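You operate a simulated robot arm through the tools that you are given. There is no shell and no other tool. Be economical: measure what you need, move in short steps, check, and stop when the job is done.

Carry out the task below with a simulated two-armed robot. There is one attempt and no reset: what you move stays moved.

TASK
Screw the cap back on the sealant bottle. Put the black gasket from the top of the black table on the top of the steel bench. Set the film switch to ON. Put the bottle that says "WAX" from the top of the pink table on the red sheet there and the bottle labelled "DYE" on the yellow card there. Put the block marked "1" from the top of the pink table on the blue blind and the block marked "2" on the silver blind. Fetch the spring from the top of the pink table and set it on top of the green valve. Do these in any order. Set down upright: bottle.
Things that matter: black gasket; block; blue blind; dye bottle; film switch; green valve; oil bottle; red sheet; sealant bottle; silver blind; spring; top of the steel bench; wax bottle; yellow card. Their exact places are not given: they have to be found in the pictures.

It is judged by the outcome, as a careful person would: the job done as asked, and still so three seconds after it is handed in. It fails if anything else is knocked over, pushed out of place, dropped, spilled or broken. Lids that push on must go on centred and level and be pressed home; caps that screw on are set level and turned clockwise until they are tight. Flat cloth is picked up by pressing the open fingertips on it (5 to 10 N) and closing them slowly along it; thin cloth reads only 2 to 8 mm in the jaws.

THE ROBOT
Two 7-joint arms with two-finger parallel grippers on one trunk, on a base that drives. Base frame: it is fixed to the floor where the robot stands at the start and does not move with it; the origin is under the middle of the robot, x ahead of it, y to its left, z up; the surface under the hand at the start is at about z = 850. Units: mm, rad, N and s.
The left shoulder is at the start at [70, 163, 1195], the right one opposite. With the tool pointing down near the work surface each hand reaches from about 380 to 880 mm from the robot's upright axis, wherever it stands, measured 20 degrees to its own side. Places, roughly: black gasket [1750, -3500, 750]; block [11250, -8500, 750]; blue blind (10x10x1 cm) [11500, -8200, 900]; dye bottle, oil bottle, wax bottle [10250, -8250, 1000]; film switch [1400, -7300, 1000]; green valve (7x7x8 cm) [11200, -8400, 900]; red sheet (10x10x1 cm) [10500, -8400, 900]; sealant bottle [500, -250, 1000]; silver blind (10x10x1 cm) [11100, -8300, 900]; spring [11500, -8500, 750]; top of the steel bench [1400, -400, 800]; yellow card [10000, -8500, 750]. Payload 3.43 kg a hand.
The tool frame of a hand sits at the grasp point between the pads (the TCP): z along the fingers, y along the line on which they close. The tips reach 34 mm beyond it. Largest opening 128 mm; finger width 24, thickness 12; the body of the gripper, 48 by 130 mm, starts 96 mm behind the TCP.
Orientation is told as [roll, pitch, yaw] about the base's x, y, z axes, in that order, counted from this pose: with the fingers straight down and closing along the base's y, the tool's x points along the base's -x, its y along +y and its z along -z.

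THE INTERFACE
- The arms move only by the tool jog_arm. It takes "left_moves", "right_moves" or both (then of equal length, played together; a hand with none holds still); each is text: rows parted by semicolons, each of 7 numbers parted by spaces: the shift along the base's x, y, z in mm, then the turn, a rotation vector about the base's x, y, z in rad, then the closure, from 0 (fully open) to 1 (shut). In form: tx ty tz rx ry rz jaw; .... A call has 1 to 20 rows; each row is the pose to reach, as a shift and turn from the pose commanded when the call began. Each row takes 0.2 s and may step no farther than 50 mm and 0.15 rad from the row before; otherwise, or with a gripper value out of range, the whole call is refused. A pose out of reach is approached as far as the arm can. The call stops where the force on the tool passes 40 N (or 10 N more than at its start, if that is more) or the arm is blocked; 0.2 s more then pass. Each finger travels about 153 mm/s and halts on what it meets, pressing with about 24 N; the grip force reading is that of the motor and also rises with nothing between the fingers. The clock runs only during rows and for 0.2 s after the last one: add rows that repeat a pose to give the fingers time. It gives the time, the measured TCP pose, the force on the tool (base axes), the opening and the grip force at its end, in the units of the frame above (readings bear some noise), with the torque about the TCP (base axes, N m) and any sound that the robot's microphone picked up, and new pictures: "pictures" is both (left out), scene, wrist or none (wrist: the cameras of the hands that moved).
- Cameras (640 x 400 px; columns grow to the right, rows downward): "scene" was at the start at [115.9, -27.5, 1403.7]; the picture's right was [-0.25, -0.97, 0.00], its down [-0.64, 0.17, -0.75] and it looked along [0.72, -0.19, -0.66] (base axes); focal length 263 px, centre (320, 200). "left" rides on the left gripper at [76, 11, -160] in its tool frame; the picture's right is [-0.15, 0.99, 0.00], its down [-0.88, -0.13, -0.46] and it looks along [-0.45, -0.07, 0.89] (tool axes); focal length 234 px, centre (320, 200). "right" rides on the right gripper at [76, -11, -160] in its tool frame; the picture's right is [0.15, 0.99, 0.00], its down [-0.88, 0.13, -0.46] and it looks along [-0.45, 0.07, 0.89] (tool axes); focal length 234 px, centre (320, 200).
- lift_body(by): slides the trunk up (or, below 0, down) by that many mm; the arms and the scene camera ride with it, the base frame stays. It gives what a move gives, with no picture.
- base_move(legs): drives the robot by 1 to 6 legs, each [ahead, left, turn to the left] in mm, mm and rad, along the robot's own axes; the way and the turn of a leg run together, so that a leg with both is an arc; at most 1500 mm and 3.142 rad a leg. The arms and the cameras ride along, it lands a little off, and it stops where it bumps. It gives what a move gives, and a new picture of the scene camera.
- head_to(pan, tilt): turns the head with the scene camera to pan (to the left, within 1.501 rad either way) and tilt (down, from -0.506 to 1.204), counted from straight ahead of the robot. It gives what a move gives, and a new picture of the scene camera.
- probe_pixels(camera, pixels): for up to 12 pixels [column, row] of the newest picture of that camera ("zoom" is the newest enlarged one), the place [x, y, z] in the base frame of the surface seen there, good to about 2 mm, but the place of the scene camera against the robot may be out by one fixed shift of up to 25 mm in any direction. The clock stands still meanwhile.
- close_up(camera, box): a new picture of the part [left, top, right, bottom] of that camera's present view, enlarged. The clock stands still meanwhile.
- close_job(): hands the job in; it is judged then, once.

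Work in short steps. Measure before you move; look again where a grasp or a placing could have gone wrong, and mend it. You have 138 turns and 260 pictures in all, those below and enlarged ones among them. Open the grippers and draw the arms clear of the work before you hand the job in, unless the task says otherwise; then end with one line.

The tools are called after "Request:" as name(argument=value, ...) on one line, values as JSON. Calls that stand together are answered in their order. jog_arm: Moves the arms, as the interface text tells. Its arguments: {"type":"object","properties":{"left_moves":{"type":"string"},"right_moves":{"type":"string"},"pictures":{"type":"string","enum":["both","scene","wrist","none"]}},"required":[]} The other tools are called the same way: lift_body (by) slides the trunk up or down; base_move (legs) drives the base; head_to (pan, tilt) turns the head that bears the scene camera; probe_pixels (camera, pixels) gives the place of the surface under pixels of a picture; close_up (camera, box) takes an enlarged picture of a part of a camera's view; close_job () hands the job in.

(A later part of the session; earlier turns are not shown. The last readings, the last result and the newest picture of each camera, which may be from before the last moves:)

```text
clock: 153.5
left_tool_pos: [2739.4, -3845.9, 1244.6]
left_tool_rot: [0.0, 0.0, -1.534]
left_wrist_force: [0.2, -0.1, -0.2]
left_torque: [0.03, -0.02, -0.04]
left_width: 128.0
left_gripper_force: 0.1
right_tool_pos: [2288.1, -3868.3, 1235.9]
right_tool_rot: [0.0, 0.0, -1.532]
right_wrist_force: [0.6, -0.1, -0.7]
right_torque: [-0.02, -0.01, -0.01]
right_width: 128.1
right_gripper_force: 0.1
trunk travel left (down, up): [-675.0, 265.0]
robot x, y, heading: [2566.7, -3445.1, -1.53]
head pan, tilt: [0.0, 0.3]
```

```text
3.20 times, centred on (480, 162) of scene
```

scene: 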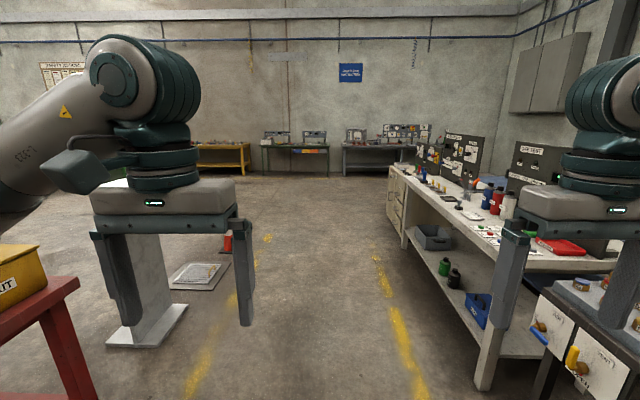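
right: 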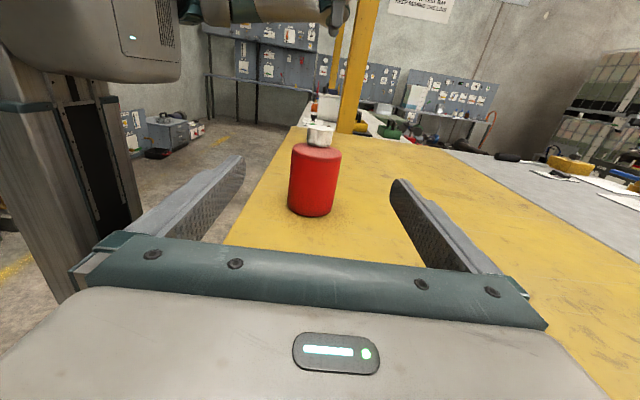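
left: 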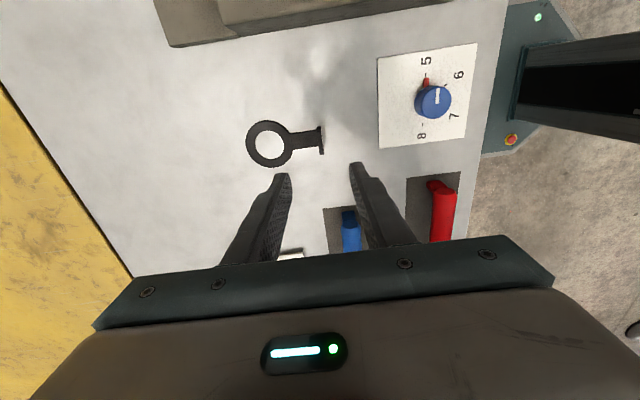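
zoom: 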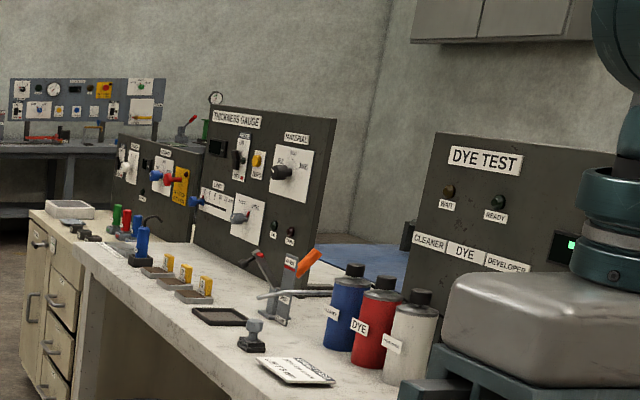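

The film switch should be on the far panel at x≈1360, y≈-7000. I drive down the aisle and turn to face it.

Request:
base_move(legs=[[1500, 0, 0], [1500, 0, 0], [650, 0, 0], [0, 0, -1.61]])

Request:
head_to(pan=0.0, tilt=0.4)

```text
clock: 175.2
left_tool_pos: [2348.6, -7257.0, 1242.9]
left_tool_rot: [0.002, -0.001, 3.132]
left_wrist_force: [0.3, 0.4, -0.5]
left_torque: [0.01, 0.0, 0.03]
left_width: 127.9
left_gripper_force: 0.1
right_tool_pos: [2348.3, -6804.3, 1235.5]
right_tool_rot: [0.0, 0.001, 3.131]
right_wrist_force: [0.7, -0.6, -0.8]
right_torque: [0.01, 0.0, 0.0]
right_width: 128.2
right_gripper_force: 0.1
trunk travel left (down, up): [-675.0, 265.0]
robot x, y, heading: [2758.0, -7099.2, 3.128]
head pan, tilt: [0.0, 0.3]
```

scene: 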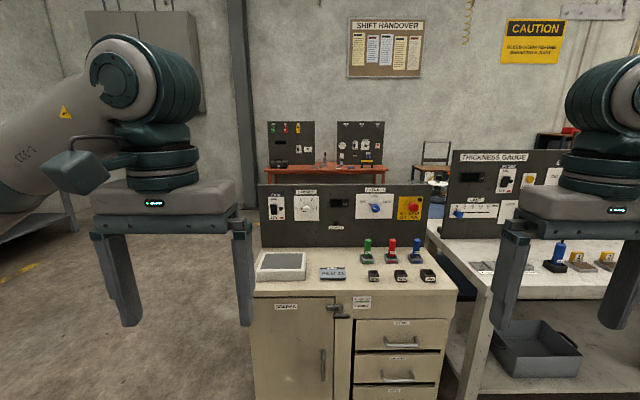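

```text
clock: 175.9
left_tool_pos: [2348.7, -7255.7, 1245.2]
left_tool_rot: [0.0, -0.001, 3.134]
left_wrist_force: [0.3, 0.7, 0.4]
left_torque: [0.0, 0.01, 0.0]
left_width: 127.9
left_gripper_force: 0.1
right_tool_pos: [2347.1, -6803.7, 1236.1]
right_tool_rot: [-0.001, 0.001, 3.132]
right_wrist_force: [0.1, 0.3, 0.1]
right_torque: [0.0, 0.02, 0.04]
right_width: 127.8
right_gripper_force: 0.1
trunk travel left (down, up): [-675.0, 265.0]
robot x, y, heading: [2761.3, -7103.1, 3.131]
head pan, tilt: [0.0, 0.4]
```

scene: 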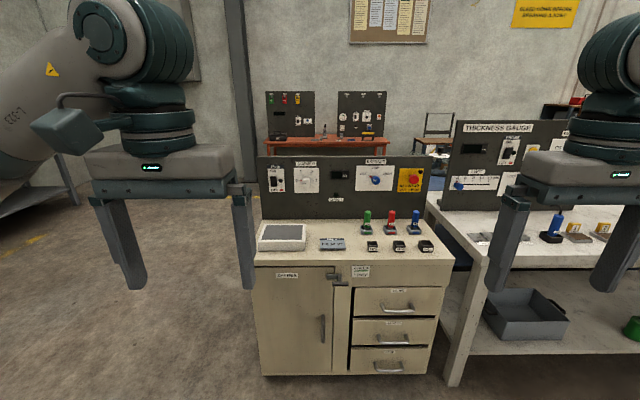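

I enlarge the panel to read the labels, and probe its parts.

Request:
close_up(camera="scene", box=[250, 145, 440, 264])

Request:
probe_pixels(camera="scene", pixels=[[276, 180], [276, 173], [276, 187], [306, 180], [340, 210], [268, 200], [300, 265], [390, 265]])

```text
3.36 times, centred on (345, 204) of scene
```

zoom: 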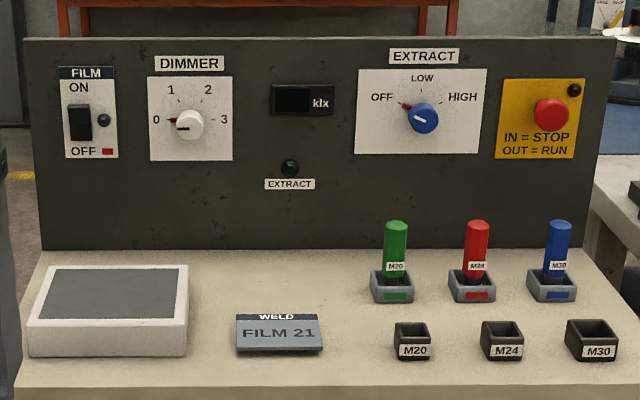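

```text
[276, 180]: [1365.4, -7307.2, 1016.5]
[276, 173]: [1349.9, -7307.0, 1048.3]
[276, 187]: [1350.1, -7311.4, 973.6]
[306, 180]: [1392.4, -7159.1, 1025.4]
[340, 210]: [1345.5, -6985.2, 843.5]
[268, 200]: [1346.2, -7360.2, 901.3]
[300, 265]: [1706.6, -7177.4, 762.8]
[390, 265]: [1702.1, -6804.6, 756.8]
```

The FILM rocker at zoom (80,122) has ON at the top and OFF at the bottom. I drive closer and enlarge it.

Request:
base_move(legs=[[600, 0, 0.01]])

Request:
jog_arm(left_moves="10 -5 -10 0 0.143 0 0.3;20 -10 -20 0 0.286 0 0.6;30 -15 -30 0 0.428 0 1;40 -20 -40 0 0.571 0 1;50 -25 -50 0 0.714 0 1;60 -30 -60 0 0.857 0 1;70 -35 -80 0 1.0 0 1;80 -40 -110 0 1.142 0 1;80 -45 -140 0 1.285 0 1;80 -45 -170 0 1.428 0 1;80 -45 -190 0 1.571 0 1;80 -45 -190 0 1.571 0 1")

Request:
close_up(camera="scene", box=[160, 120, 420, 282])

```text
clock: 179.3
left_tool_pos: [1746.4, -7256.2, 1242.7]
left_tool_rot: [0.001, 0.0, 3.142]
left_wrist_force: [0.1, -0.7, -0.5]
left_torque: [-0.01, 0.0, 0.02]
left_width: 128.0
left_gripper_force: 0.0
right_tool_pos: [1742.8, -6803.3, 1236.9]
right_tool_rot: [0.0, -0.002, 3.139]
right_wrist_force: [-0.5, 0.7, 0.8]
right_torque: [-0.01, -0.01, 0.0]
right_width: 128.2
right_gripper_force: 0.0
trunk travel left (down, up): [-675.0, 265.0]
robot x, y, heading: [2154.3, -7098.3, 3.143]
head pan, tilt: [0.0, 0.4]
```

scene: 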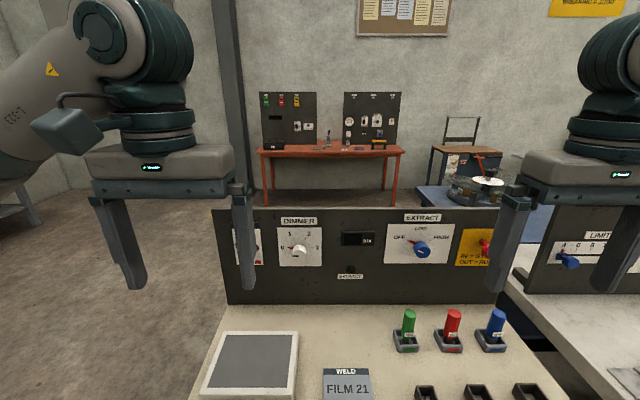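

```text
clock: 181.9
left_tool_pos: [1634.7, -7141.6, 1075.8]
left_tool_rot: [-0.934, -1.556, -2.191]
left_wrist_force: [0.0, 0.1, -0.5]
left_torque: [0.01, 0.0, -0.04]
left_width: 0.0
left_gripper_force: 23.4
left hand out of reach, approached as far as the arm can: row 4, 5, 6, 7, 8, 9, 10, 11, 12
right_tool_pos: [1739.6, -6807.7, 1234.5]
right_tool_rot: [-0.003, 0.003, 3.141]
right_wrist_force: [-0.4, -1.0, 0.4]
right_torque: [0.02, -0.06, 0.0]
right_width: 128.2
right_gripper_force: 0.1
trunk travel left (down, up): [-675.0, 265.0]
robot x, y, heading: [2154.5, -7094.9, 3.141]
head pan, tilt: [0.0, 0.4]
```

scene: 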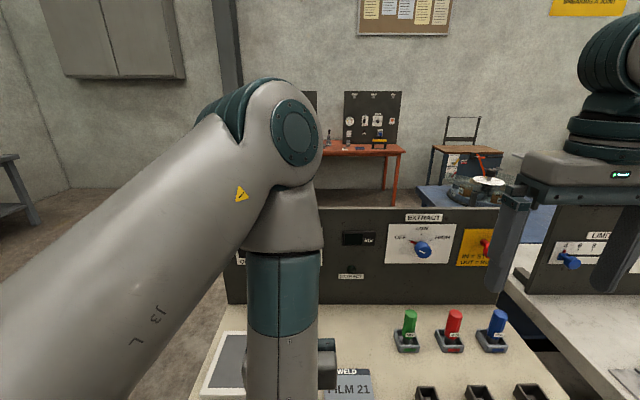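
left: 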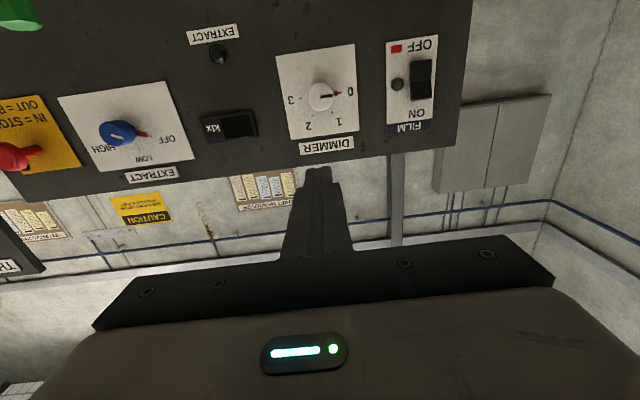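

```text
2.46 times, centred on (290, 201) of scene
```

zoom: 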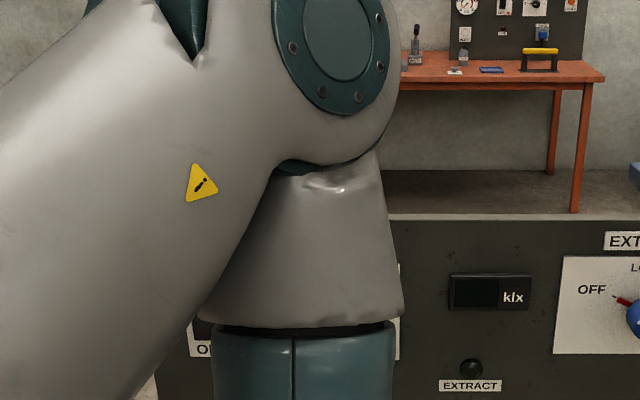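

The arm pulled in awkwardly (the target was too close to the body) but now points at the panel. I probe the switch in the wrist view and make a small test move.

Request:
probe_pixels(camera="left", pixels=[[421, 80], [421, 64], [421, 96], [413, 80], [430, 80], [397, 85], [440, 100], [418, 112], [445, 140]])

Request:
close_up(camera="left", box=[370, 25, 482, 95])

Request:
jog_arm(left_moves="-20 -20 0 0 0 0 1;-40 -40 0 0 0 0 1;-40 -40 0 0 0 0 1", pictures="wrist")

```text
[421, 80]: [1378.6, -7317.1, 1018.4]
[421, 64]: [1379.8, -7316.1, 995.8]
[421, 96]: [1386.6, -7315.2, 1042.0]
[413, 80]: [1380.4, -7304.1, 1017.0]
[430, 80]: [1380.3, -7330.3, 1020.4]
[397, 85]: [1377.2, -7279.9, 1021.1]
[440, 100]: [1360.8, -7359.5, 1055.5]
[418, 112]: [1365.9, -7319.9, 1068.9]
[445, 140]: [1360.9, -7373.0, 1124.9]
```

```text
5.71 times, centred on (426, 60) of left
```

zoom: 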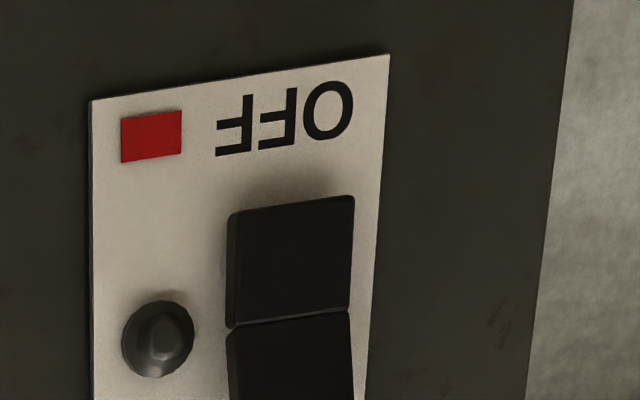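

```text
clock: 182.7
left_tool_pos: [1597.0, -7162.8, 1090.6]
left_tool_rot: [0.618, -1.566, 2.523]
left_wrist_force: [-1.0, 0.1, 0.2]
left_torque: [-0.05, 0.02, 0.05]
left_width: 0.0
left_gripper_force: 24.1
left hand out of reach, approached as far as the arm can: row 1, 2, 3
right_tool_pos: [1742.9, -6802.5, 1235.4]
right_tool_rot: [0.001, -0.002, 3.14]
right_wrist_force: [-0.3, 0.5, 0.4]
right_torque: [-0.03, 0.02, -0.01]
right_width: 128.0
right_gripper_force: 0.1
trunk travel left (down, up): [-675.0, 265.0]
robot x, y, heading: [2156.1, -7098.6, 3.138]
head pan, tilt: [0.0, 0.4]
```

left: 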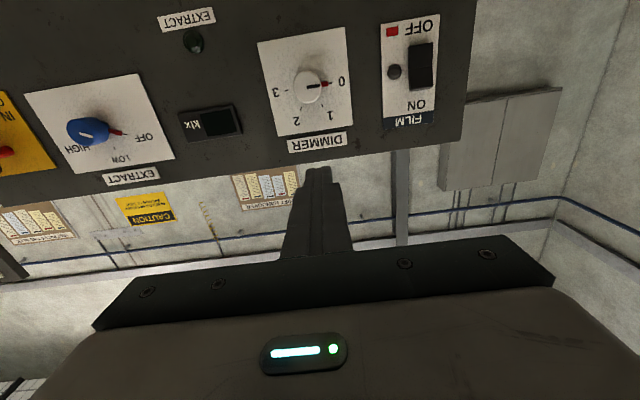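

Commands continue from the unreachable pose. I bring the commanded pose forward in safe steps, into reach.

Request:
jog_arm(left_moves="-30 10 5 0 0 0 1;-60 20 10 0 0 0 1;-90 30 10 0 0 0 1;-120 30 10 0 0 0 1;-140 30 10 0 0 0 1;-140 30 10 0 0 0 1", pictures="wrist")

```text
clock: 184.1
left_tool_pos: [1456.6, -7130.9, 1102.5]
left_tool_rot: [2.555, -1.568, 0.585]
left_wrist_force: [0.1, 0.0, -0.7]
left_torque: [0.01, 0.01, 0.0]
left_width: 0.3
left_gripper_force: 24.2
right_tool_pos: [1742.2, -6804.3, 1235.0]
right_tool_rot: [0.0, -0.003, 3.14]
right_wrist_force: [-0.3, -0.5, -0.6]
right_torque: [0.0, 0.01, 0.01]
right_width: 127.8
right_gripper_force: 0.2
trunk travel left (down, up): [-675.0, 265.0]
robot x, y, heading: [2153.6, -7095.4, 3.144]
head pan, tilt: [0.0, 0.4]
```

left: 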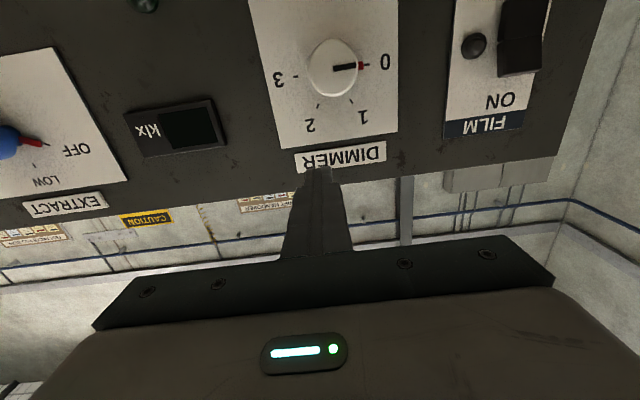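

The pose is now tracking normally at (1457,-7131,1102). I back off slightly and align with the upper half of the rocker at (y -7317, z 1038).

Request:
jog_arm(left_moves="30 0 0 0 0 0 1;50 -30 -10 0 0 0 1;50 -70 -20 0 0 0 1;50 -110 -35 0 0 0 1;50 -150 -50 0 0 0 1;50 -186 -65 0 0 0 1;30 -186 -65 0 0 0 1;0 -186 -65 0 0 0 1;0 -186 -65 0 0 0 1", pictures="wrist")

```text
clock: 186.1
left_tool_pos: [1468.2, -7206.8, 1092.6]
left_tool_rot: [0.065, -1.531, -3.134]
left_wrist_force: [0.5, 0.3, -0.1]
left_torque: [-0.02, -0.01, -0.01]
left_width: 0.0
left_gripper_force: 24.1
left hand out of reach, approached as far as the arm can: row 3, 4, 5, 6, 7, 8, 9
right_tool_pos: [1742.0, -6803.3, 1234.8]
right_tool_rot: [0.001, -0.001, 3.139]
right_wrist_force: [-0.1, -0.5, 0.4]
right_torque: [-0.03, 0.02, -0.01]
right_width: 127.9
right_gripper_force: 0.0
trunk travel left (down, up): [-675.0, 265.0]
robot x, y, heading: [2152.7, -7098.0, 3.141]
head pan, tilt: [0.0, 0.4]
```

left: 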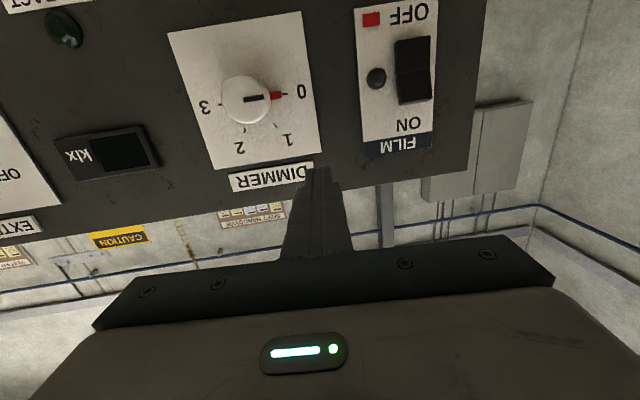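

The joints limit this posture, so I use the base and trunk instead: 110 mm left and 55 mm down.

Request:
base_move(legs=[[0, 110, 0]])

Request:
lift_body(by=-55)

Request:
close_up(camera="left", box=[160, 0, 560, 250])

```text
clock: 187.3
left_tool_pos: [1468.5, -7318.0, 1092.9]
left_tool_rot: [0.058, -1.53, -3.128]
left_wrist_force: [0.4, 1.3, 0.1]
left_torque: [0.01, 0.01, 0.01]
left_width: 0.0
left_gripper_force: 23.5
right_tool_pos: [1741.1, -6914.9, 1234.6]
right_tool_rot: [0.002, -0.003, 3.14]
right_wrist_force: [-0.6, -0.5, 0.6]
right_torque: [0.0, 0.0, -0.01]
right_width: 128.0
right_gripper_force: 0.0
trunk travel left (down, up): [-675.0, 265.0]
robot x, y, heading: [2155.0, -7210.6, 3.143]
head pan, tilt: [0.0, 0.4]
```

scene: 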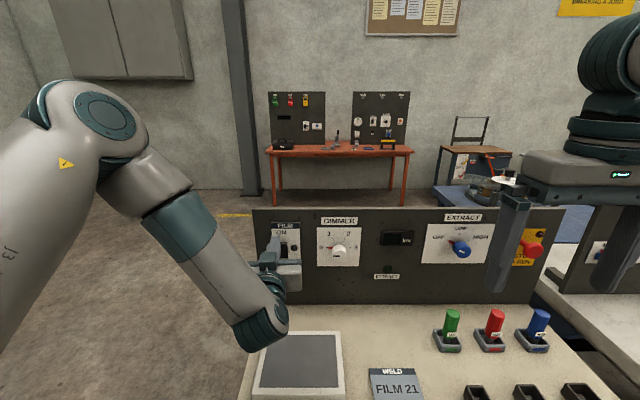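

```text
clock: 188.2
left_tool_pos: [1469.4, -7317.2, 1037.4]
left_tool_rot: [0.054, -1.528, -3.123]
left_wrist_force: [0.6, -0.6, -0.4]
left_torque: [-0.01, 0.06, 0.0]
left_width: 0.0
left_gripper_force: 23.6
right_tool_pos: [1741.6, -6914.9, 1181.0]
right_tool_rot: [0.001, -0.003, 3.139]
right_wrist_force: [0.6, 1.4, 0.6]
right_torque: [-0.01, 0.02, 0.0]
right_width: 127.9
right_gripper_force: 0.0
trunk travel left (down, up): [-620.0, 320.0]
robot x, y, heading: [2156.3, -7210.1, 3.141]
head pan, tilt: [0.0, 0.4]
```

```text
1.60 times, centred on (360, 125) of left
```

zoom: 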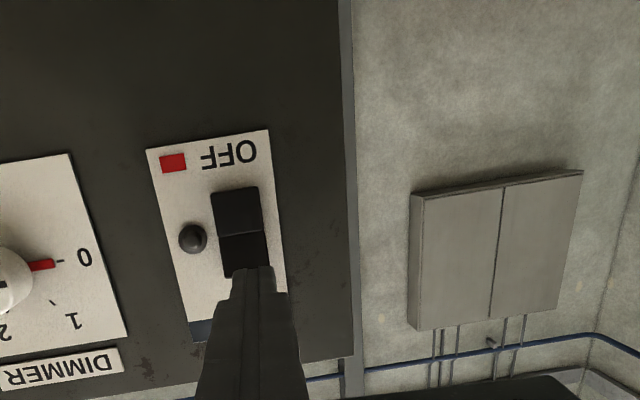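

The tip is in line with the ON half. I push forward slowly.

Request:
jog_arm(left_moves="-20 0 0 0 0 0 1;-35 0 0 0 0 0 1;-42 0 0 0 0 0 1;-46 0 0 0 0 0 1;-49 0 0 0 0 0 1;-52 0 0 0 0 0 1;-55 0 0 0 0 0 1;-58 0 0 0 0 0 1;-60 0 0 0 0 0 1", pictures="wrist")

```text
clock: 190.2
left_tool_pos: [1413.1, -7312.9, 1040.4]
left_tool_rot: [0.053, -1.523, -3.114]
left_wrist_force: [29.5, -4.0, -5.3]
left_torque: [-0.06, -0.16, -0.07]
left_width: 0.0
left_gripper_force: 24.2
left hand out of reach, approached as far as the arm can: row 3, 4, 5, 6, 7, 8, 9
right_tool_pos: [1745.5, -6916.4, 1181.9]
right_tool_rot: [0.0, -0.003, 3.143]
right_wrist_force: [0.1, 0.0, 0.0]
right_torque: [0.0, 0.01, -0.02]
right_width: 128.1
right_gripper_force: 0.1
trunk travel left (down, up): [-620.0, 320.0]
robot x, y, heading: [2159.1, -7209.5, 3.141]
head pan, tilt: [0.0, 0.4]
```

left: 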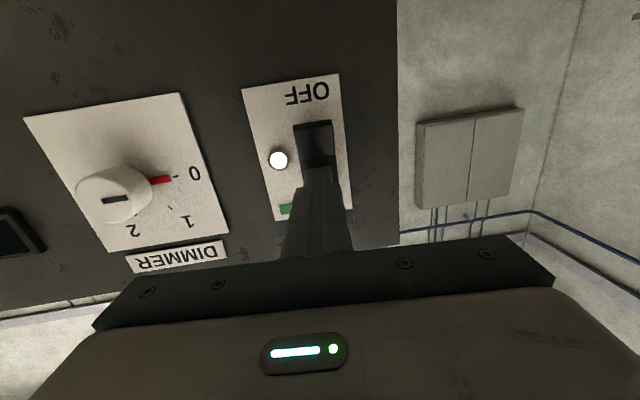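

The lamp is lit, the red flag is gone and a green flag shows, so the film switch is ON. I back the finger off and drive back.

Request:
jog_arm(left_moves="15 0 0 0 0 0 1;35 0 0 0 0 0 1;55 0 0 0 0 0 1;55 0 0 0 0 0 1", pictures="wrist")

Request:
base_move(legs=[[-600, 0, 0]])

Request:
lift_body(by=55)

Request:
head_to(pan=0.0, tilt=0.3)

```text
clock: 191.2
left_tool_pos: [1463.1, -7313.5, 1041.1]
left_tool_rot: [0.049, -1.528, -3.117]
left_wrist_force: [0.0, -0.1, 0.2]
left_torque: [0.0, 0.02, -0.01]
left_width: 0.0
left_gripper_force: 23.8
right_tool_pos: [1742.4, -6915.2, 1181.1]
right_tool_rot: [0.0, -0.002, 3.14]
right_wrist_force: [0.4, -0.4, 0.5]
right_torque: [-0.04, 0.0, 0.0]
right_width: 128.0
right_gripper_force: 0.0
trunk travel left (down, up): [-620.0, 320.0]
robot x, y, heading: [2154.7, -7211.0, 3.139]
head pan, tilt: [0.0, 0.4]
```

left: 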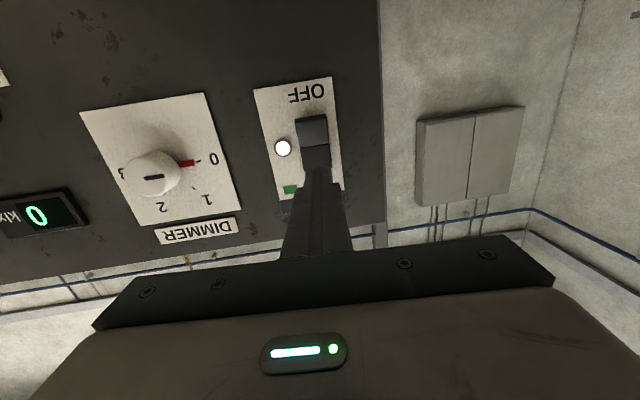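

```text
clock: 194.7
left_tool_pos: [2074.1, -7319.9, 1041.0]
left_tool_rot: [0.049, -1.528, -3.104]
left_wrist_force: [-0.6, -0.2, 0.4]
left_torque: [0.0, -0.03, 0.01]
left_width: 0.0
left_gripper_force: 24.2
right_tool_pos: [2347.5, -6918.4, 1180.0]
right_tool_rot: [0.002, 0.0, -3.128]
right_wrist_force: [0.2, 0.3, -0.1]
right_torque: [0.02, 0.05, 0.0]
right_width: 127.8
right_gripper_force: 0.1
trunk travel left (down, up): [-620.0, 320.0]
robot x, y, heading: [2765.2, -7204.5, -3.13]
head pan, tilt: [0.0, 0.4]
```

scene: 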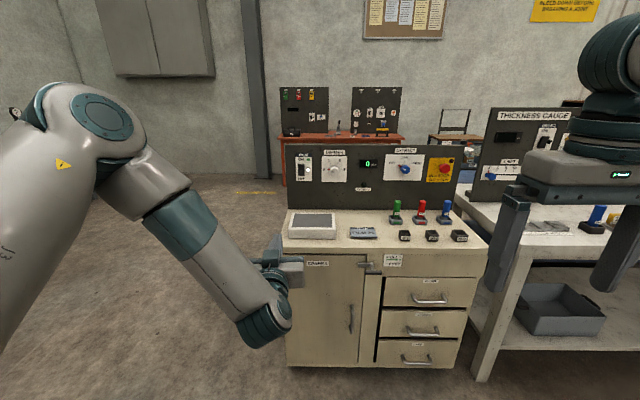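

```text
clock: 195.6
left_tool_pos: [2073.5, -7320.4, 1094.8]
left_tool_rot: [0.051, -1.528, -3.104]
left_wrist_force: [0.0, 0.6, 0.2]
left_torque: [-0.02, 0.04, 0.0]
left_width: 0.1
left_gripper_force: 24.2
right_tool_pos: [2347.1, -6918.3, 1234.4]
right_tool_rot: [-0.001, 0.0, -3.129]
right_wrist_force: [-0.2, 0.1, 0.8]
right_torque: [-0.02, 0.01, -0.01]
right_width: 128.2
right_gripper_force: 0.1
trunk travel left (down, up): [-675.0, 265.0]
robot x, y, heading: [2766.6, -7205.8, -3.124]
head pan, tilt: [0.0, 0.4]
```

```text
clock: 196.3
left_tool_pos: [2073.4, -7320.0, 1095.5]
left_tool_rot: [0.049, -1.529, -3.103]
left_wrist_force: [0.6, 0.2, 0.9]
left_torque: [-0.01, -0.01, -0.03]
left_width: 0.0
left_gripper_force: 24.1
right_tool_pos: [2346.9, -6917.6, 1234.8]
right_tool_rot: [0.0, 0.0, -3.13]
right_wrist_force: [-0.4, 0.3, 0.3]
right_torque: [0.01, 0.01, -0.01]
right_width: 128.0
right_gripper_force: 0.1
trunk travel left (down, up): [-675.0, 265.0]
robot x, y, heading: [2764.2, -7204.9, -3.127]
head pan, tilt: [0.0, 0.3]
```

scene: 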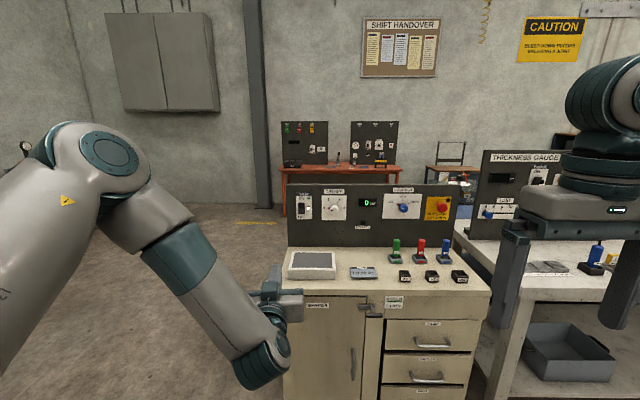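

ON confirmed. I restore the left arm: rotate down while staying forward, then draw in.

Request:
jog_arm(left_moves="10 -2 10 0.005 -0.139 0 1;20 -4 20 0.01 -0.278 0 1;30 -6 30 0.015 -0.417 0 1;40 -8 40 0.02 -0.556 0 1;50 -10 50 0.025 -0.695 0 1;60 -15 60 0.03 -0.833 0 0.5;70 -20 75 0.035 -0.972 0 0;80 -25 90 0.04 -1.111 0 0;90 -30 105 0.045 -1.25 0 0;100 -35 120 0.05 -1.389 0 0;130 -40 135 0.057 -1.528 0 0;170 -45 145 0.057 -1.528 0 0;210 -50 150 0.057 -1.528 0 0;250 -50 150 0.057 -1.528 0 0;281 -50 150 0.057 -1.528 0 0", pictures="none")

Request:
base_move(legs=[[0, 0, 1.57], [0, 0, 1.55]])

Request:
head_to(pan=0.4, tilt=0.2)

Request:
head_to(pan=-0.4, tilt=0.2)

```text
clock: 199.5
left_tool_pos: [2355.2, -7369.7, 1246.0]
left_tool_rot: [0.05, -0.001, -3.103]
left_wrist_force: [-0.1, 0.3, 0.0]
left_torque: [0.01, 0.01, 0.01]
left_width: 127.9
left_gripper_force: 0.1
right_tool_pos: [2347.8, -6917.7, 1235.8]
right_tool_rot: [-0.002, -0.002, -3.127]
right_wrist_force: [0.1, 0.7, -0.3]
right_torque: [0.0, 0.0, -0.02]
right_width: 127.8
right_gripper_force: 0.0
trunk travel left (down, up): [-675.0, 265.0]
robot x, y, heading: [2762.1, -7201.5, -3.128]
head pan, tilt: [0.0, 0.3]
```

```text
clock: 207.5
left_tool_pos: [3176.7, -7047.7, 1245.8]
left_tool_rot: [0.051, -0.001, 0.025]
left_wrist_force: [0.0, 0.1, -0.7]
left_torque: [-0.02, 0.0, 0.01]
left_width: 127.8
left_gripper_force: 0.1
right_tool_pos: [3177.2, -7498.3, 1235.2]
right_tool_rot: [0.001, 0.0, 0.001]
right_wrist_force: [-0.5, 0.3, 0.0]
right_torque: [0.0, -0.01, -0.02]
right_width: 128.1
right_gripper_force: 0.0
trunk travel left (down, up): [-675.0, 265.0]
robot x, y, heading: [2762.9, -7207.2, 0.002]
head pan, tilt: [0.0, 0.3]
```

scene: 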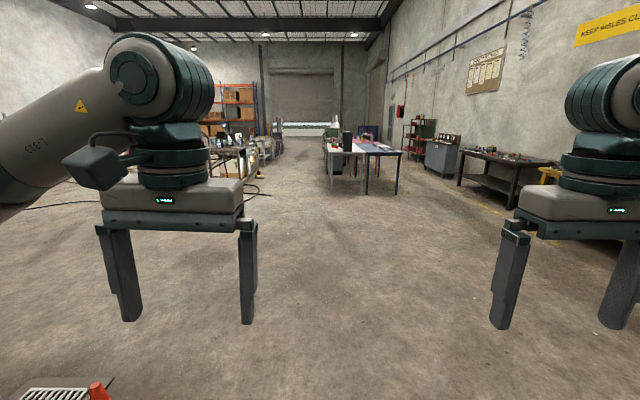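

```text
clock: 208.4
left_tool_pos: [3176.8, -7046.8, 1245.3]
left_tool_rot: [0.051, 0.001, 0.024]
left_wrist_force: [0.2, -0.2, 0.4]
left_torque: [0.0, 0.0, 0.0]
left_width: 127.8
left_gripper_force: 0.0
right_tool_pos: [3178.0, -7498.2, 1235.1]
right_tool_rot: [0.0, 0.0, 0.001]
right_wrist_force: [-0.3, -0.3, -0.5]
right_torque: [0.0, -0.01, -0.02]
right_width: 128.0
right_gripper_force: 0.0
trunk travel left (down, up): [-675.0, 265.0]
robot x, y, heading: [2765.1, -7205.3, -0.002]
head pan, tilt: [0.4, 0.201]
```

scene: 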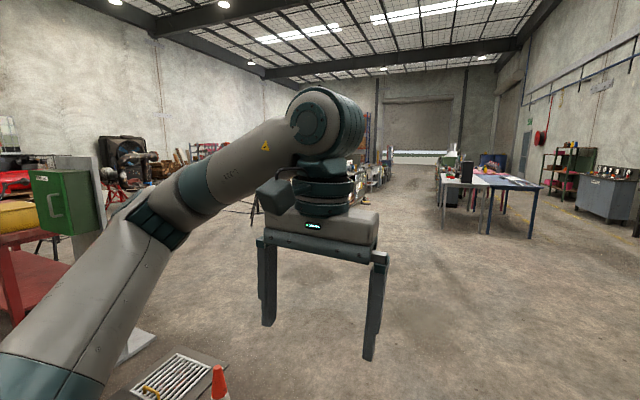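

```text
clock: 209.5
left_tool_pos: [3176.6, -7046.9, 1246.3]
left_tool_rot: [0.049, 0.0, 0.025]
left_wrist_force: [0.3, 0.3, 0.8]
left_torque: [-0.01, 0.01, -0.05]
left_width: 127.9
left_gripper_force: 0.1
right_tool_pos: [3178.4, -7499.4, 1235.8]
right_tool_rot: [0.0, 0.001, 0.0]
right_wrist_force: [0.2, 0.3, -0.4]
right_torque: [0.01, -0.01, 0.0]
right_width: 127.6
right_gripper_force: 0.0
trunk travel left (down, up): [-675.0, 265.0]
robot x, y, heading: [2763.8, -7204.1, -0.001]
head pan, tilt: [-0.4, 0.201]
```

scene: 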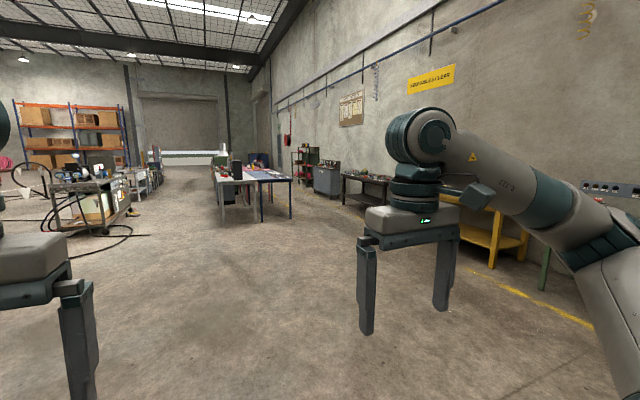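

A pink-topped and a blue table lie ahead. I probe them and the floor route.

Request:
head_to(pan=-0.1, tilt=0.2)

Request:
close_up(camera="scene", box=[240, 100, 480, 230])

Request:
probe_pixels(camera="zoom", pixels=[[272, 145], [345, 148], [282, 200], [353, 240], [433, 240], [255, 115], [390, 120], [480, 190], [110, 140], [320, 100], [200, 130]])

```text
clock: 210.3
left_tool_pos: [3176.3, -7047.5, 1245.6]
left_tool_rot: [0.05, 0.0, 0.024]
left_wrist_force: [0.3, -1.4, 1.0]
left_torque: [0.0, -0.02, 0.01]
left_width: 128.1
left_gripper_force: 0.1
right_tool_pos: [3177.5, -7497.8, 1234.9]
right_tool_rot: [-0.001, 0.0, 0.001]
right_wrist_force: [0.2, 0.3, 0.4]
right_torque: [0.0, -0.01, 0.0]
right_width: 128.0
right_gripper_force: 0.0
trunk travel left (down, up): [-675.0, 265.0]
robot x, y, heading: [2763.4, -7207.8, 0.007]
head pan, tilt: [-0.099, 0.201]
```

scene: 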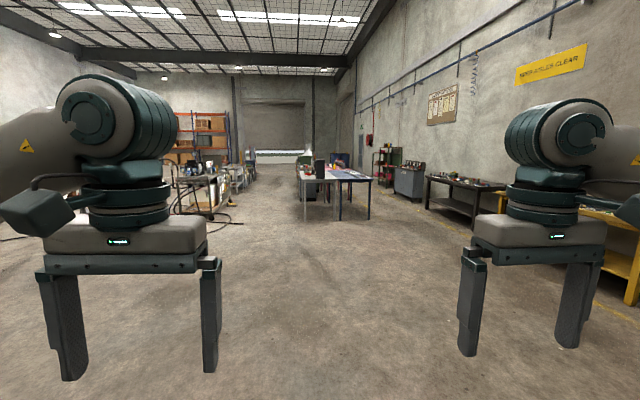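

```text
2.67 times, centred on (360, 165) of scene
```

zoom: 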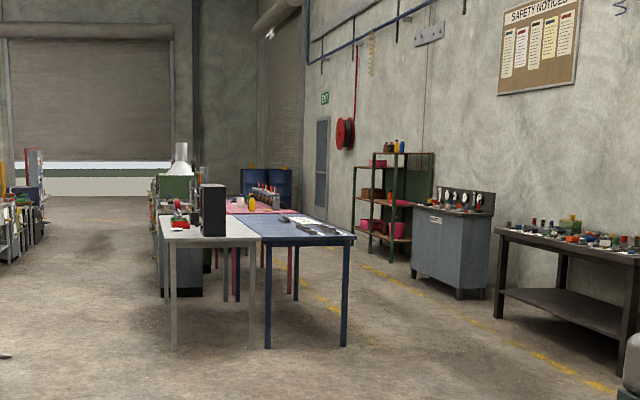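

```text
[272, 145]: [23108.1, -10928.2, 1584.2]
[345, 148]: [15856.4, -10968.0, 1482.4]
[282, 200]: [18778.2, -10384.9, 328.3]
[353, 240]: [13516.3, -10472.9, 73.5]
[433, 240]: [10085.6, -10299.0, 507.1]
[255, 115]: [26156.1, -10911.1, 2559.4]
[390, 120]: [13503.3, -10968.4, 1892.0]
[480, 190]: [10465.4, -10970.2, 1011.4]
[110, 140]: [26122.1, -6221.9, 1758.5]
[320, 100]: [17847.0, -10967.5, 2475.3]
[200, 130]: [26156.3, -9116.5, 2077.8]
```

Request:
probe_pixels(camera="zoom", pixels=[[250, 208], [293, 213], [300, 228], [174, 345], [268, 345], [343, 342], [295, 298], [180, 230], [222, 200], [170, 190], [440, 265], [330, 310]])

```text
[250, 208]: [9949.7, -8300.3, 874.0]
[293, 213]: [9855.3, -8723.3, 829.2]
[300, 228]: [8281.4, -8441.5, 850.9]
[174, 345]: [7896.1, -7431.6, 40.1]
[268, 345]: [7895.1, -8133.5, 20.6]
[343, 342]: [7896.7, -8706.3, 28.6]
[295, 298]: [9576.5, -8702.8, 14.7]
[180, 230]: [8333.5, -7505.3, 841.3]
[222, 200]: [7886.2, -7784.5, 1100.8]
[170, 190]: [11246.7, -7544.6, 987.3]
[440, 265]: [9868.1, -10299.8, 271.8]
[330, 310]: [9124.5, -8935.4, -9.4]
```

The pink table is the farther right one (edge y≈-8730), reachable from the aisle toward the wall. I check the benches along that wall.

Request:
probe_pixels(camera="scene", pixels=[[630, 300], [615, 215], [428, 207], [472, 222], [480, 185], [600, 270], [635, 225]])

```text
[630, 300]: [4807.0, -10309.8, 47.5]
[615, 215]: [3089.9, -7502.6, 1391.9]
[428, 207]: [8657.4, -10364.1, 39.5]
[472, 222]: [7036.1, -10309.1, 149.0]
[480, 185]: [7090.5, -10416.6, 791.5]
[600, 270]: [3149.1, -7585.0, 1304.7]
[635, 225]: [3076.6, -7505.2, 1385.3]
```

Wall benches start at y≈-10290, leaving a wide aisle. I drive diagonally to about (6800,-9350).

Request:
base_move(legs=[[0, 0, -0.49], [1500, 0, 0], [1500, 0, 0], [1500, 0, 0], [0, 0, 0.485]])

```text
clock: 234.4
left_tool_pos: [7127.8, -9097.2, 1245.9]
left_tool_rot: [0.052, -0.001, 0.042]
left_wrist_force: [1.0, 0.2, 0.1]
left_torque: [0.0, 0.01, 0.01]
left_width: 128.0
left_gripper_force: 0.0
right_tool_pos: [7137.1, -9549.0, 1234.9]
right_tool_rot: [-0.001, 0.0, 0.016]
right_wrist_force: [0.1, -0.3, -0.5]
right_torque: [0.0, 0.0, 0.01]
right_width: 128.1
right_gripper_force: 0.1
trunk travel left (down, up): [-675.0, 265.0]
robot x, y, heading: [6724.9, -9257.7, 0.015]
head pan, tilt: [-0.099, 0.201]
```

scene: 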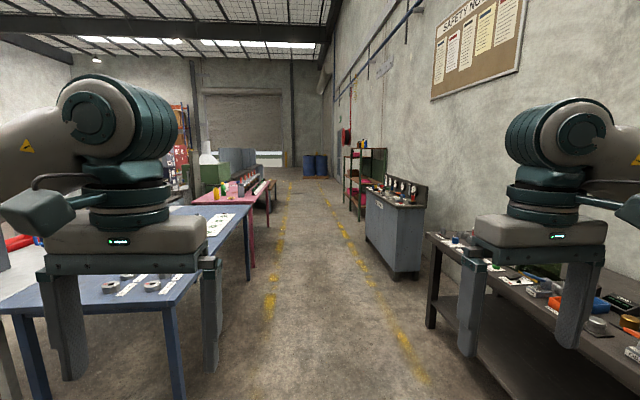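

The aisle is clear. I drive on 3500 mm, drifting right a little, then turn to face the pink table (+y).

Request:
base_move(legs=[[1500, -180, -0.015], [1500, 0, 0], [500, 0, 0], [0, 0, 1.57]])

Request:
head_to(pan=0.0, tilt=0.6)

```text
refused: leg 1 is longer than a leg can be; nothing moved
```

```text
clock: 235.2
left_tool_pos: [7128.8, -9096.6, 1245.1]
left_tool_rot: [0.05, 0.0, 0.042]
left_wrist_force: [0.4, 0.0, -0.8]
left_torque: [0.03, 0.0, -0.02]
left_width: 127.7
left_gripper_force: 0.0
right_tool_pos: [7136.5, -9547.6, 1235.9]
right_tool_rot: [-0.001, 0.0, 0.016]
right_wrist_force: [-0.1, 1.2, -0.2]
right_torque: [0.0, 0.0, 0.03]
right_width: 128.3
right_gripper_force: 0.0
trunk travel left (down, up): [-675.0, 265.0]
robot x, y, heading: [6718.4, -9263.4, 0.014]
head pan, tilt: [0.0, 0.6]
```

scene: 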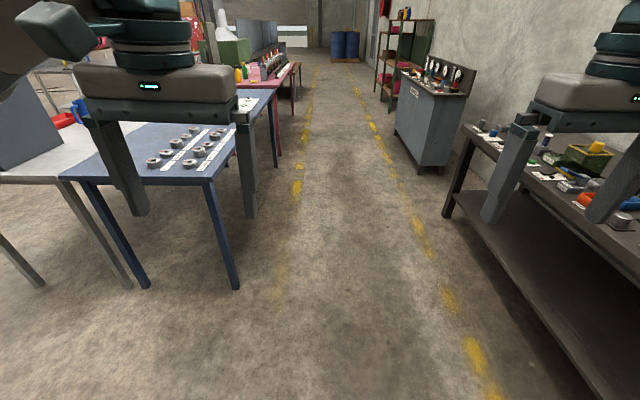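

Request:
base_move(legs=[[1450, -180, -0.015], [1500, 0, 0], [550, 0, 0], [0, 0, 1.57]])

```text
clock: 256.2
left_tool_pos: [10085.7, -9010.9, 1246.1]
left_tool_rot: [0.05, 0.001, 1.602]
left_wrist_force: [0.1, -0.4, -1.1]
left_torque: [-0.03, 0.01, 0.02]
left_width: 128.2
left_gripper_force: 0.0
right_tool_pos: [10537.3, -9006.0, 1235.9]
right_tool_rot: [0.0, 0.0, 1.577]
right_wrist_force: [-0.1, 0.5, -0.1]
right_torque: [0.02, 0.01, 0.0]
right_width: 128.0
right_gripper_force: 0.1
trunk travel left (down, up): [-675.0, 265.0]
robot x, y, heading: [10245.5, -9422.5, 1.583]
head pan, tilt: [0.0, 0.6]
```

scene: 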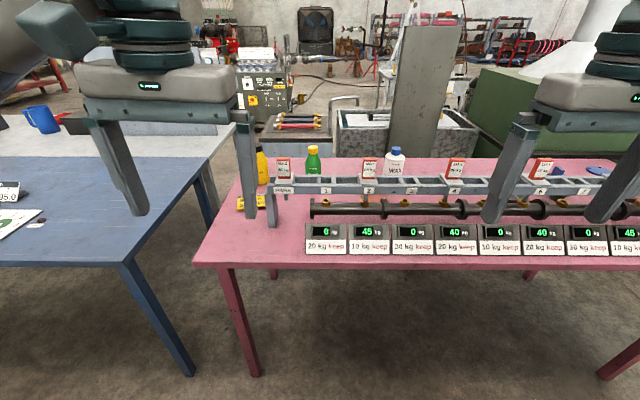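

Fixtures stand along the front edge; the bottles are behind. I drive closer and look down.

Request:
base_move(legs=[[280, 0, -0.01]])

Request:
close_up(camera="scene", box=[160, 130, 480, 330])

Request:
probe_pixels(camera="scene", pixels=[[320, 230], [320, 280], [300, 210], [380, 170], [410, 175]])

```text
clock: 258.2
left_tool_pos: [10090.5, -8726.1, 1246.5]
left_tool_rot: [0.05, 0.0, 1.59]
left_wrist_force: [-0.5, 0.5, 0.3]
left_torque: [-0.03, 0.02, 0.05]
left_width: 127.9
left_gripper_force: 0.0
right_tool_pos: [10542.1, -8727.7, 1235.7]
right_tool_rot: [0.001, -0.001, 1.566]
right_wrist_force: [0.2, 0.0, -0.1]
right_torque: [-0.02, -0.03, -0.01]
right_width: 128.1
right_gripper_force: 0.0
trunk travel left (down, up): [-675.0, 265.0]
robot x, y, heading: [10248.0, -9140.0, 1.567]
head pan, tilt: [0.0, 0.6]
```

scene: 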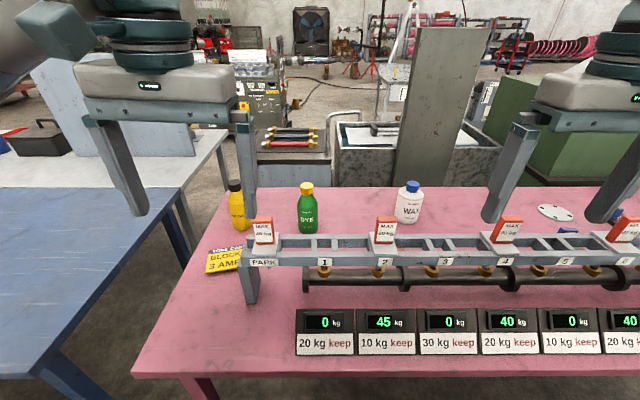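

```text
2.00 times, centred on (320, 230) of scene
```

zoom: 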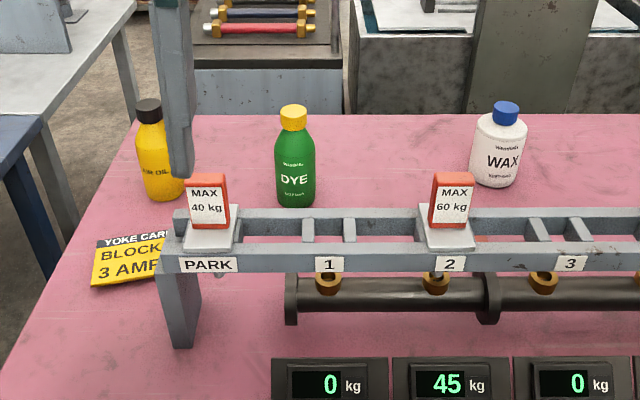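

```text
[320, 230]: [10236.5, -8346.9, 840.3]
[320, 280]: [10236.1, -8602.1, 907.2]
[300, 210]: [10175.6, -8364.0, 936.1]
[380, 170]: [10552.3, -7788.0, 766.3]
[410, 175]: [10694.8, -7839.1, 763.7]
```

I raise the trunk and tilt down, to see behind the rail.

Request:
lift_body(by=260)

Request:
head_to(pan=0.0, tilt=0.85)

Request:
close_up(camera="scene", box=[160, 60, 480, 260])

```text
clock: 260.9
left_tool_pos: [10090.7, -8725.0, 1506.0]
left_tool_rot: [0.051, 0.0, 1.59]
left_wrist_force: [-0.8, -0.1, -0.4]
left_torque: [0.01, -0.01, -0.01]
left_width: 128.0
left_gripper_force: 0.2
right_tool_pos: [10543.3, -8727.0, 1495.2]
right_tool_rot: [-0.002, -0.002, 1.565]
right_wrist_force: [-0.4, 0.6, 0.8]
right_torque: [-0.01, 0.02, 0.0]
right_width: 127.8
right_gripper_force: 0.0
trunk travel left (down, up): [-935.0, 5.0]
robot x, y, heading: [10245.3, -9138.3, 1.568]
head pan, tilt: [0.0, 0.6]
```

```text
clock: 261.6
left_tool_pos: [10090.9, -8726.0, 1506.4]
left_tool_rot: [0.051, 0.0, 1.589]
left_wrist_force: [0.1, -0.8, 0.2]
left_torque: [-0.03, 0.0, -0.01]
left_width: 128.1
left_gripper_force: 0.1
right_tool_pos: [10543.0, -8726.7, 1495.7]
right_tool_rot: [0.0, -0.003, 1.566]
right_wrist_force: [0.1, 0.1, -0.3]
right_torque: [0.04, -0.02, 0.04]
right_width: 128.1
right_gripper_force: 0.0
trunk travel left (down, up): [-935.0, 5.0]
robot x, y, heading: [10247.8, -9141.0, 1.563]
head pan, tilt: [0.0, 0.85]
```

scene: 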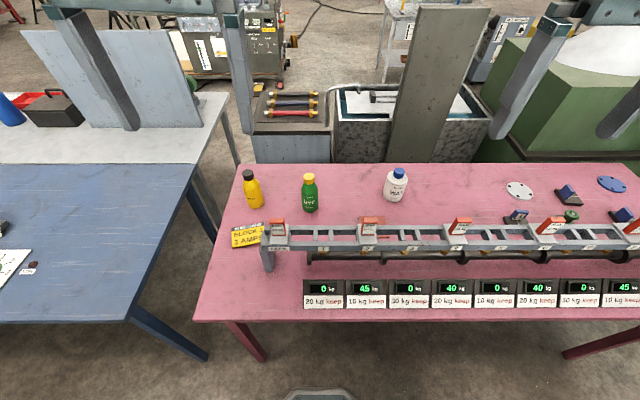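

```text
2.00 times, centred on (320, 160) of scene
```

zoom: 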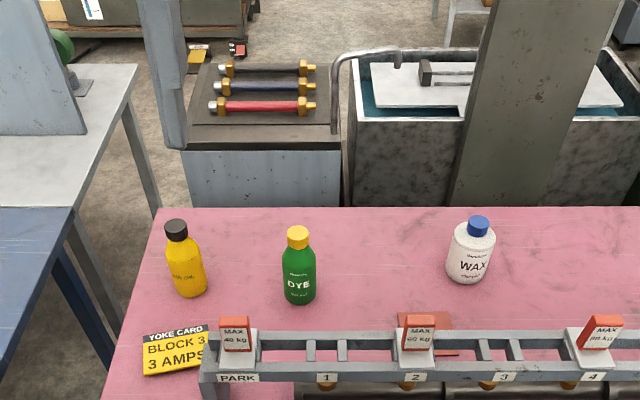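

I see the yellow card at zoom (172,350), and a red sheet behind the rail near zoom (445,335). I probe positions.

Request:
probe_pixels(camera="zoom", pixels=[[455, 322], [400, 315], [450, 350], [400, 350], [172, 350], [150, 340], [160, 370], [200, 335], [200, 365], [440, 318], [298, 235], [478, 225]])

Request:
probe_pixels(camera="zoom", pixels=[[300, 338], [300, 370], [230, 335], [220, 350], [298, 290], [465, 270], [185, 285], [176, 228], [345, 340], [470, 350], [425, 322], [300, 210]])

Request:
close_up(camera="scene", box=[340, 190, 420, 240])

```text
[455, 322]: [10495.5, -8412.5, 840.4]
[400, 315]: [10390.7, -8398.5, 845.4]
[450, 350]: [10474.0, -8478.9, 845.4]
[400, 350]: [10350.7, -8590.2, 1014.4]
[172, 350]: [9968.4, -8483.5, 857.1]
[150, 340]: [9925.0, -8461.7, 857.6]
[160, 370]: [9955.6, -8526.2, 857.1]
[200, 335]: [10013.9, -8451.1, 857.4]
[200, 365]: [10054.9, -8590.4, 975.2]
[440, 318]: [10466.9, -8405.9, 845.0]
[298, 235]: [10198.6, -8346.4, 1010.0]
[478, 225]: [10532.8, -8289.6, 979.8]
```

```text
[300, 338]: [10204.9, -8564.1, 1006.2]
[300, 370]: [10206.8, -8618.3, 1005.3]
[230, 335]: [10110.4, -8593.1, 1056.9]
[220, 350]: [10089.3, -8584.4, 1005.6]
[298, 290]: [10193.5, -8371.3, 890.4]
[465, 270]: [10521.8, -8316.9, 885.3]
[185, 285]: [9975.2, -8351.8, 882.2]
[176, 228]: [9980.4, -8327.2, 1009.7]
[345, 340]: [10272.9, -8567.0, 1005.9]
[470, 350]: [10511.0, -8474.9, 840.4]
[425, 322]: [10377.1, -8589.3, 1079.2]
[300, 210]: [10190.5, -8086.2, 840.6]
```

```text
8.00 times, centred on (380, 215) of scene
```

zoom: 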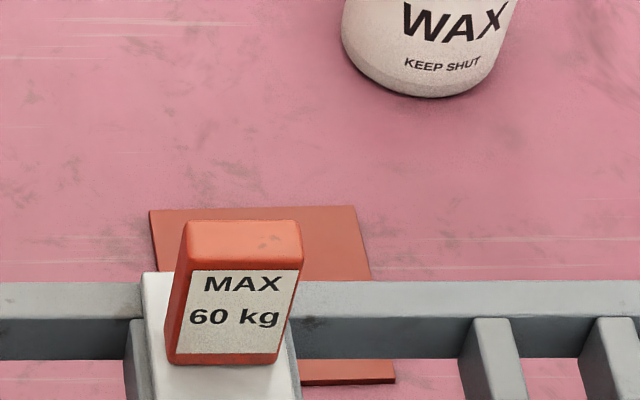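

The red sheet's centre is about (10449,-8439) after correction, just behind the rail. I check the base front against the table edge before creeping closer.

Request:
probe_pixels(camera="scene", pixels=[[320, 392], [320, 318], [320, 323], [470, 318], [240, 320]])

Request:
close_up(camera="scene", box=[440, 160, 640, 285])

```text
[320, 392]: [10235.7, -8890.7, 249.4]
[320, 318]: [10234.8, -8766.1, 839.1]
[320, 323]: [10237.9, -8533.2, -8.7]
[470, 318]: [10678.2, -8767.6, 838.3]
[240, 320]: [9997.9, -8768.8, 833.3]
```

```text
3.20 times, centred on (540, 222) of scene
```

zoom: 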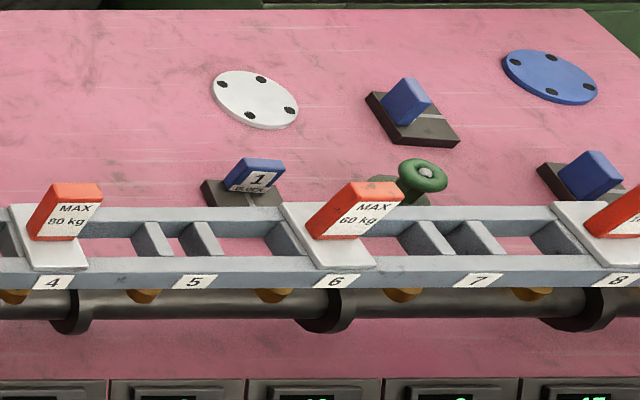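

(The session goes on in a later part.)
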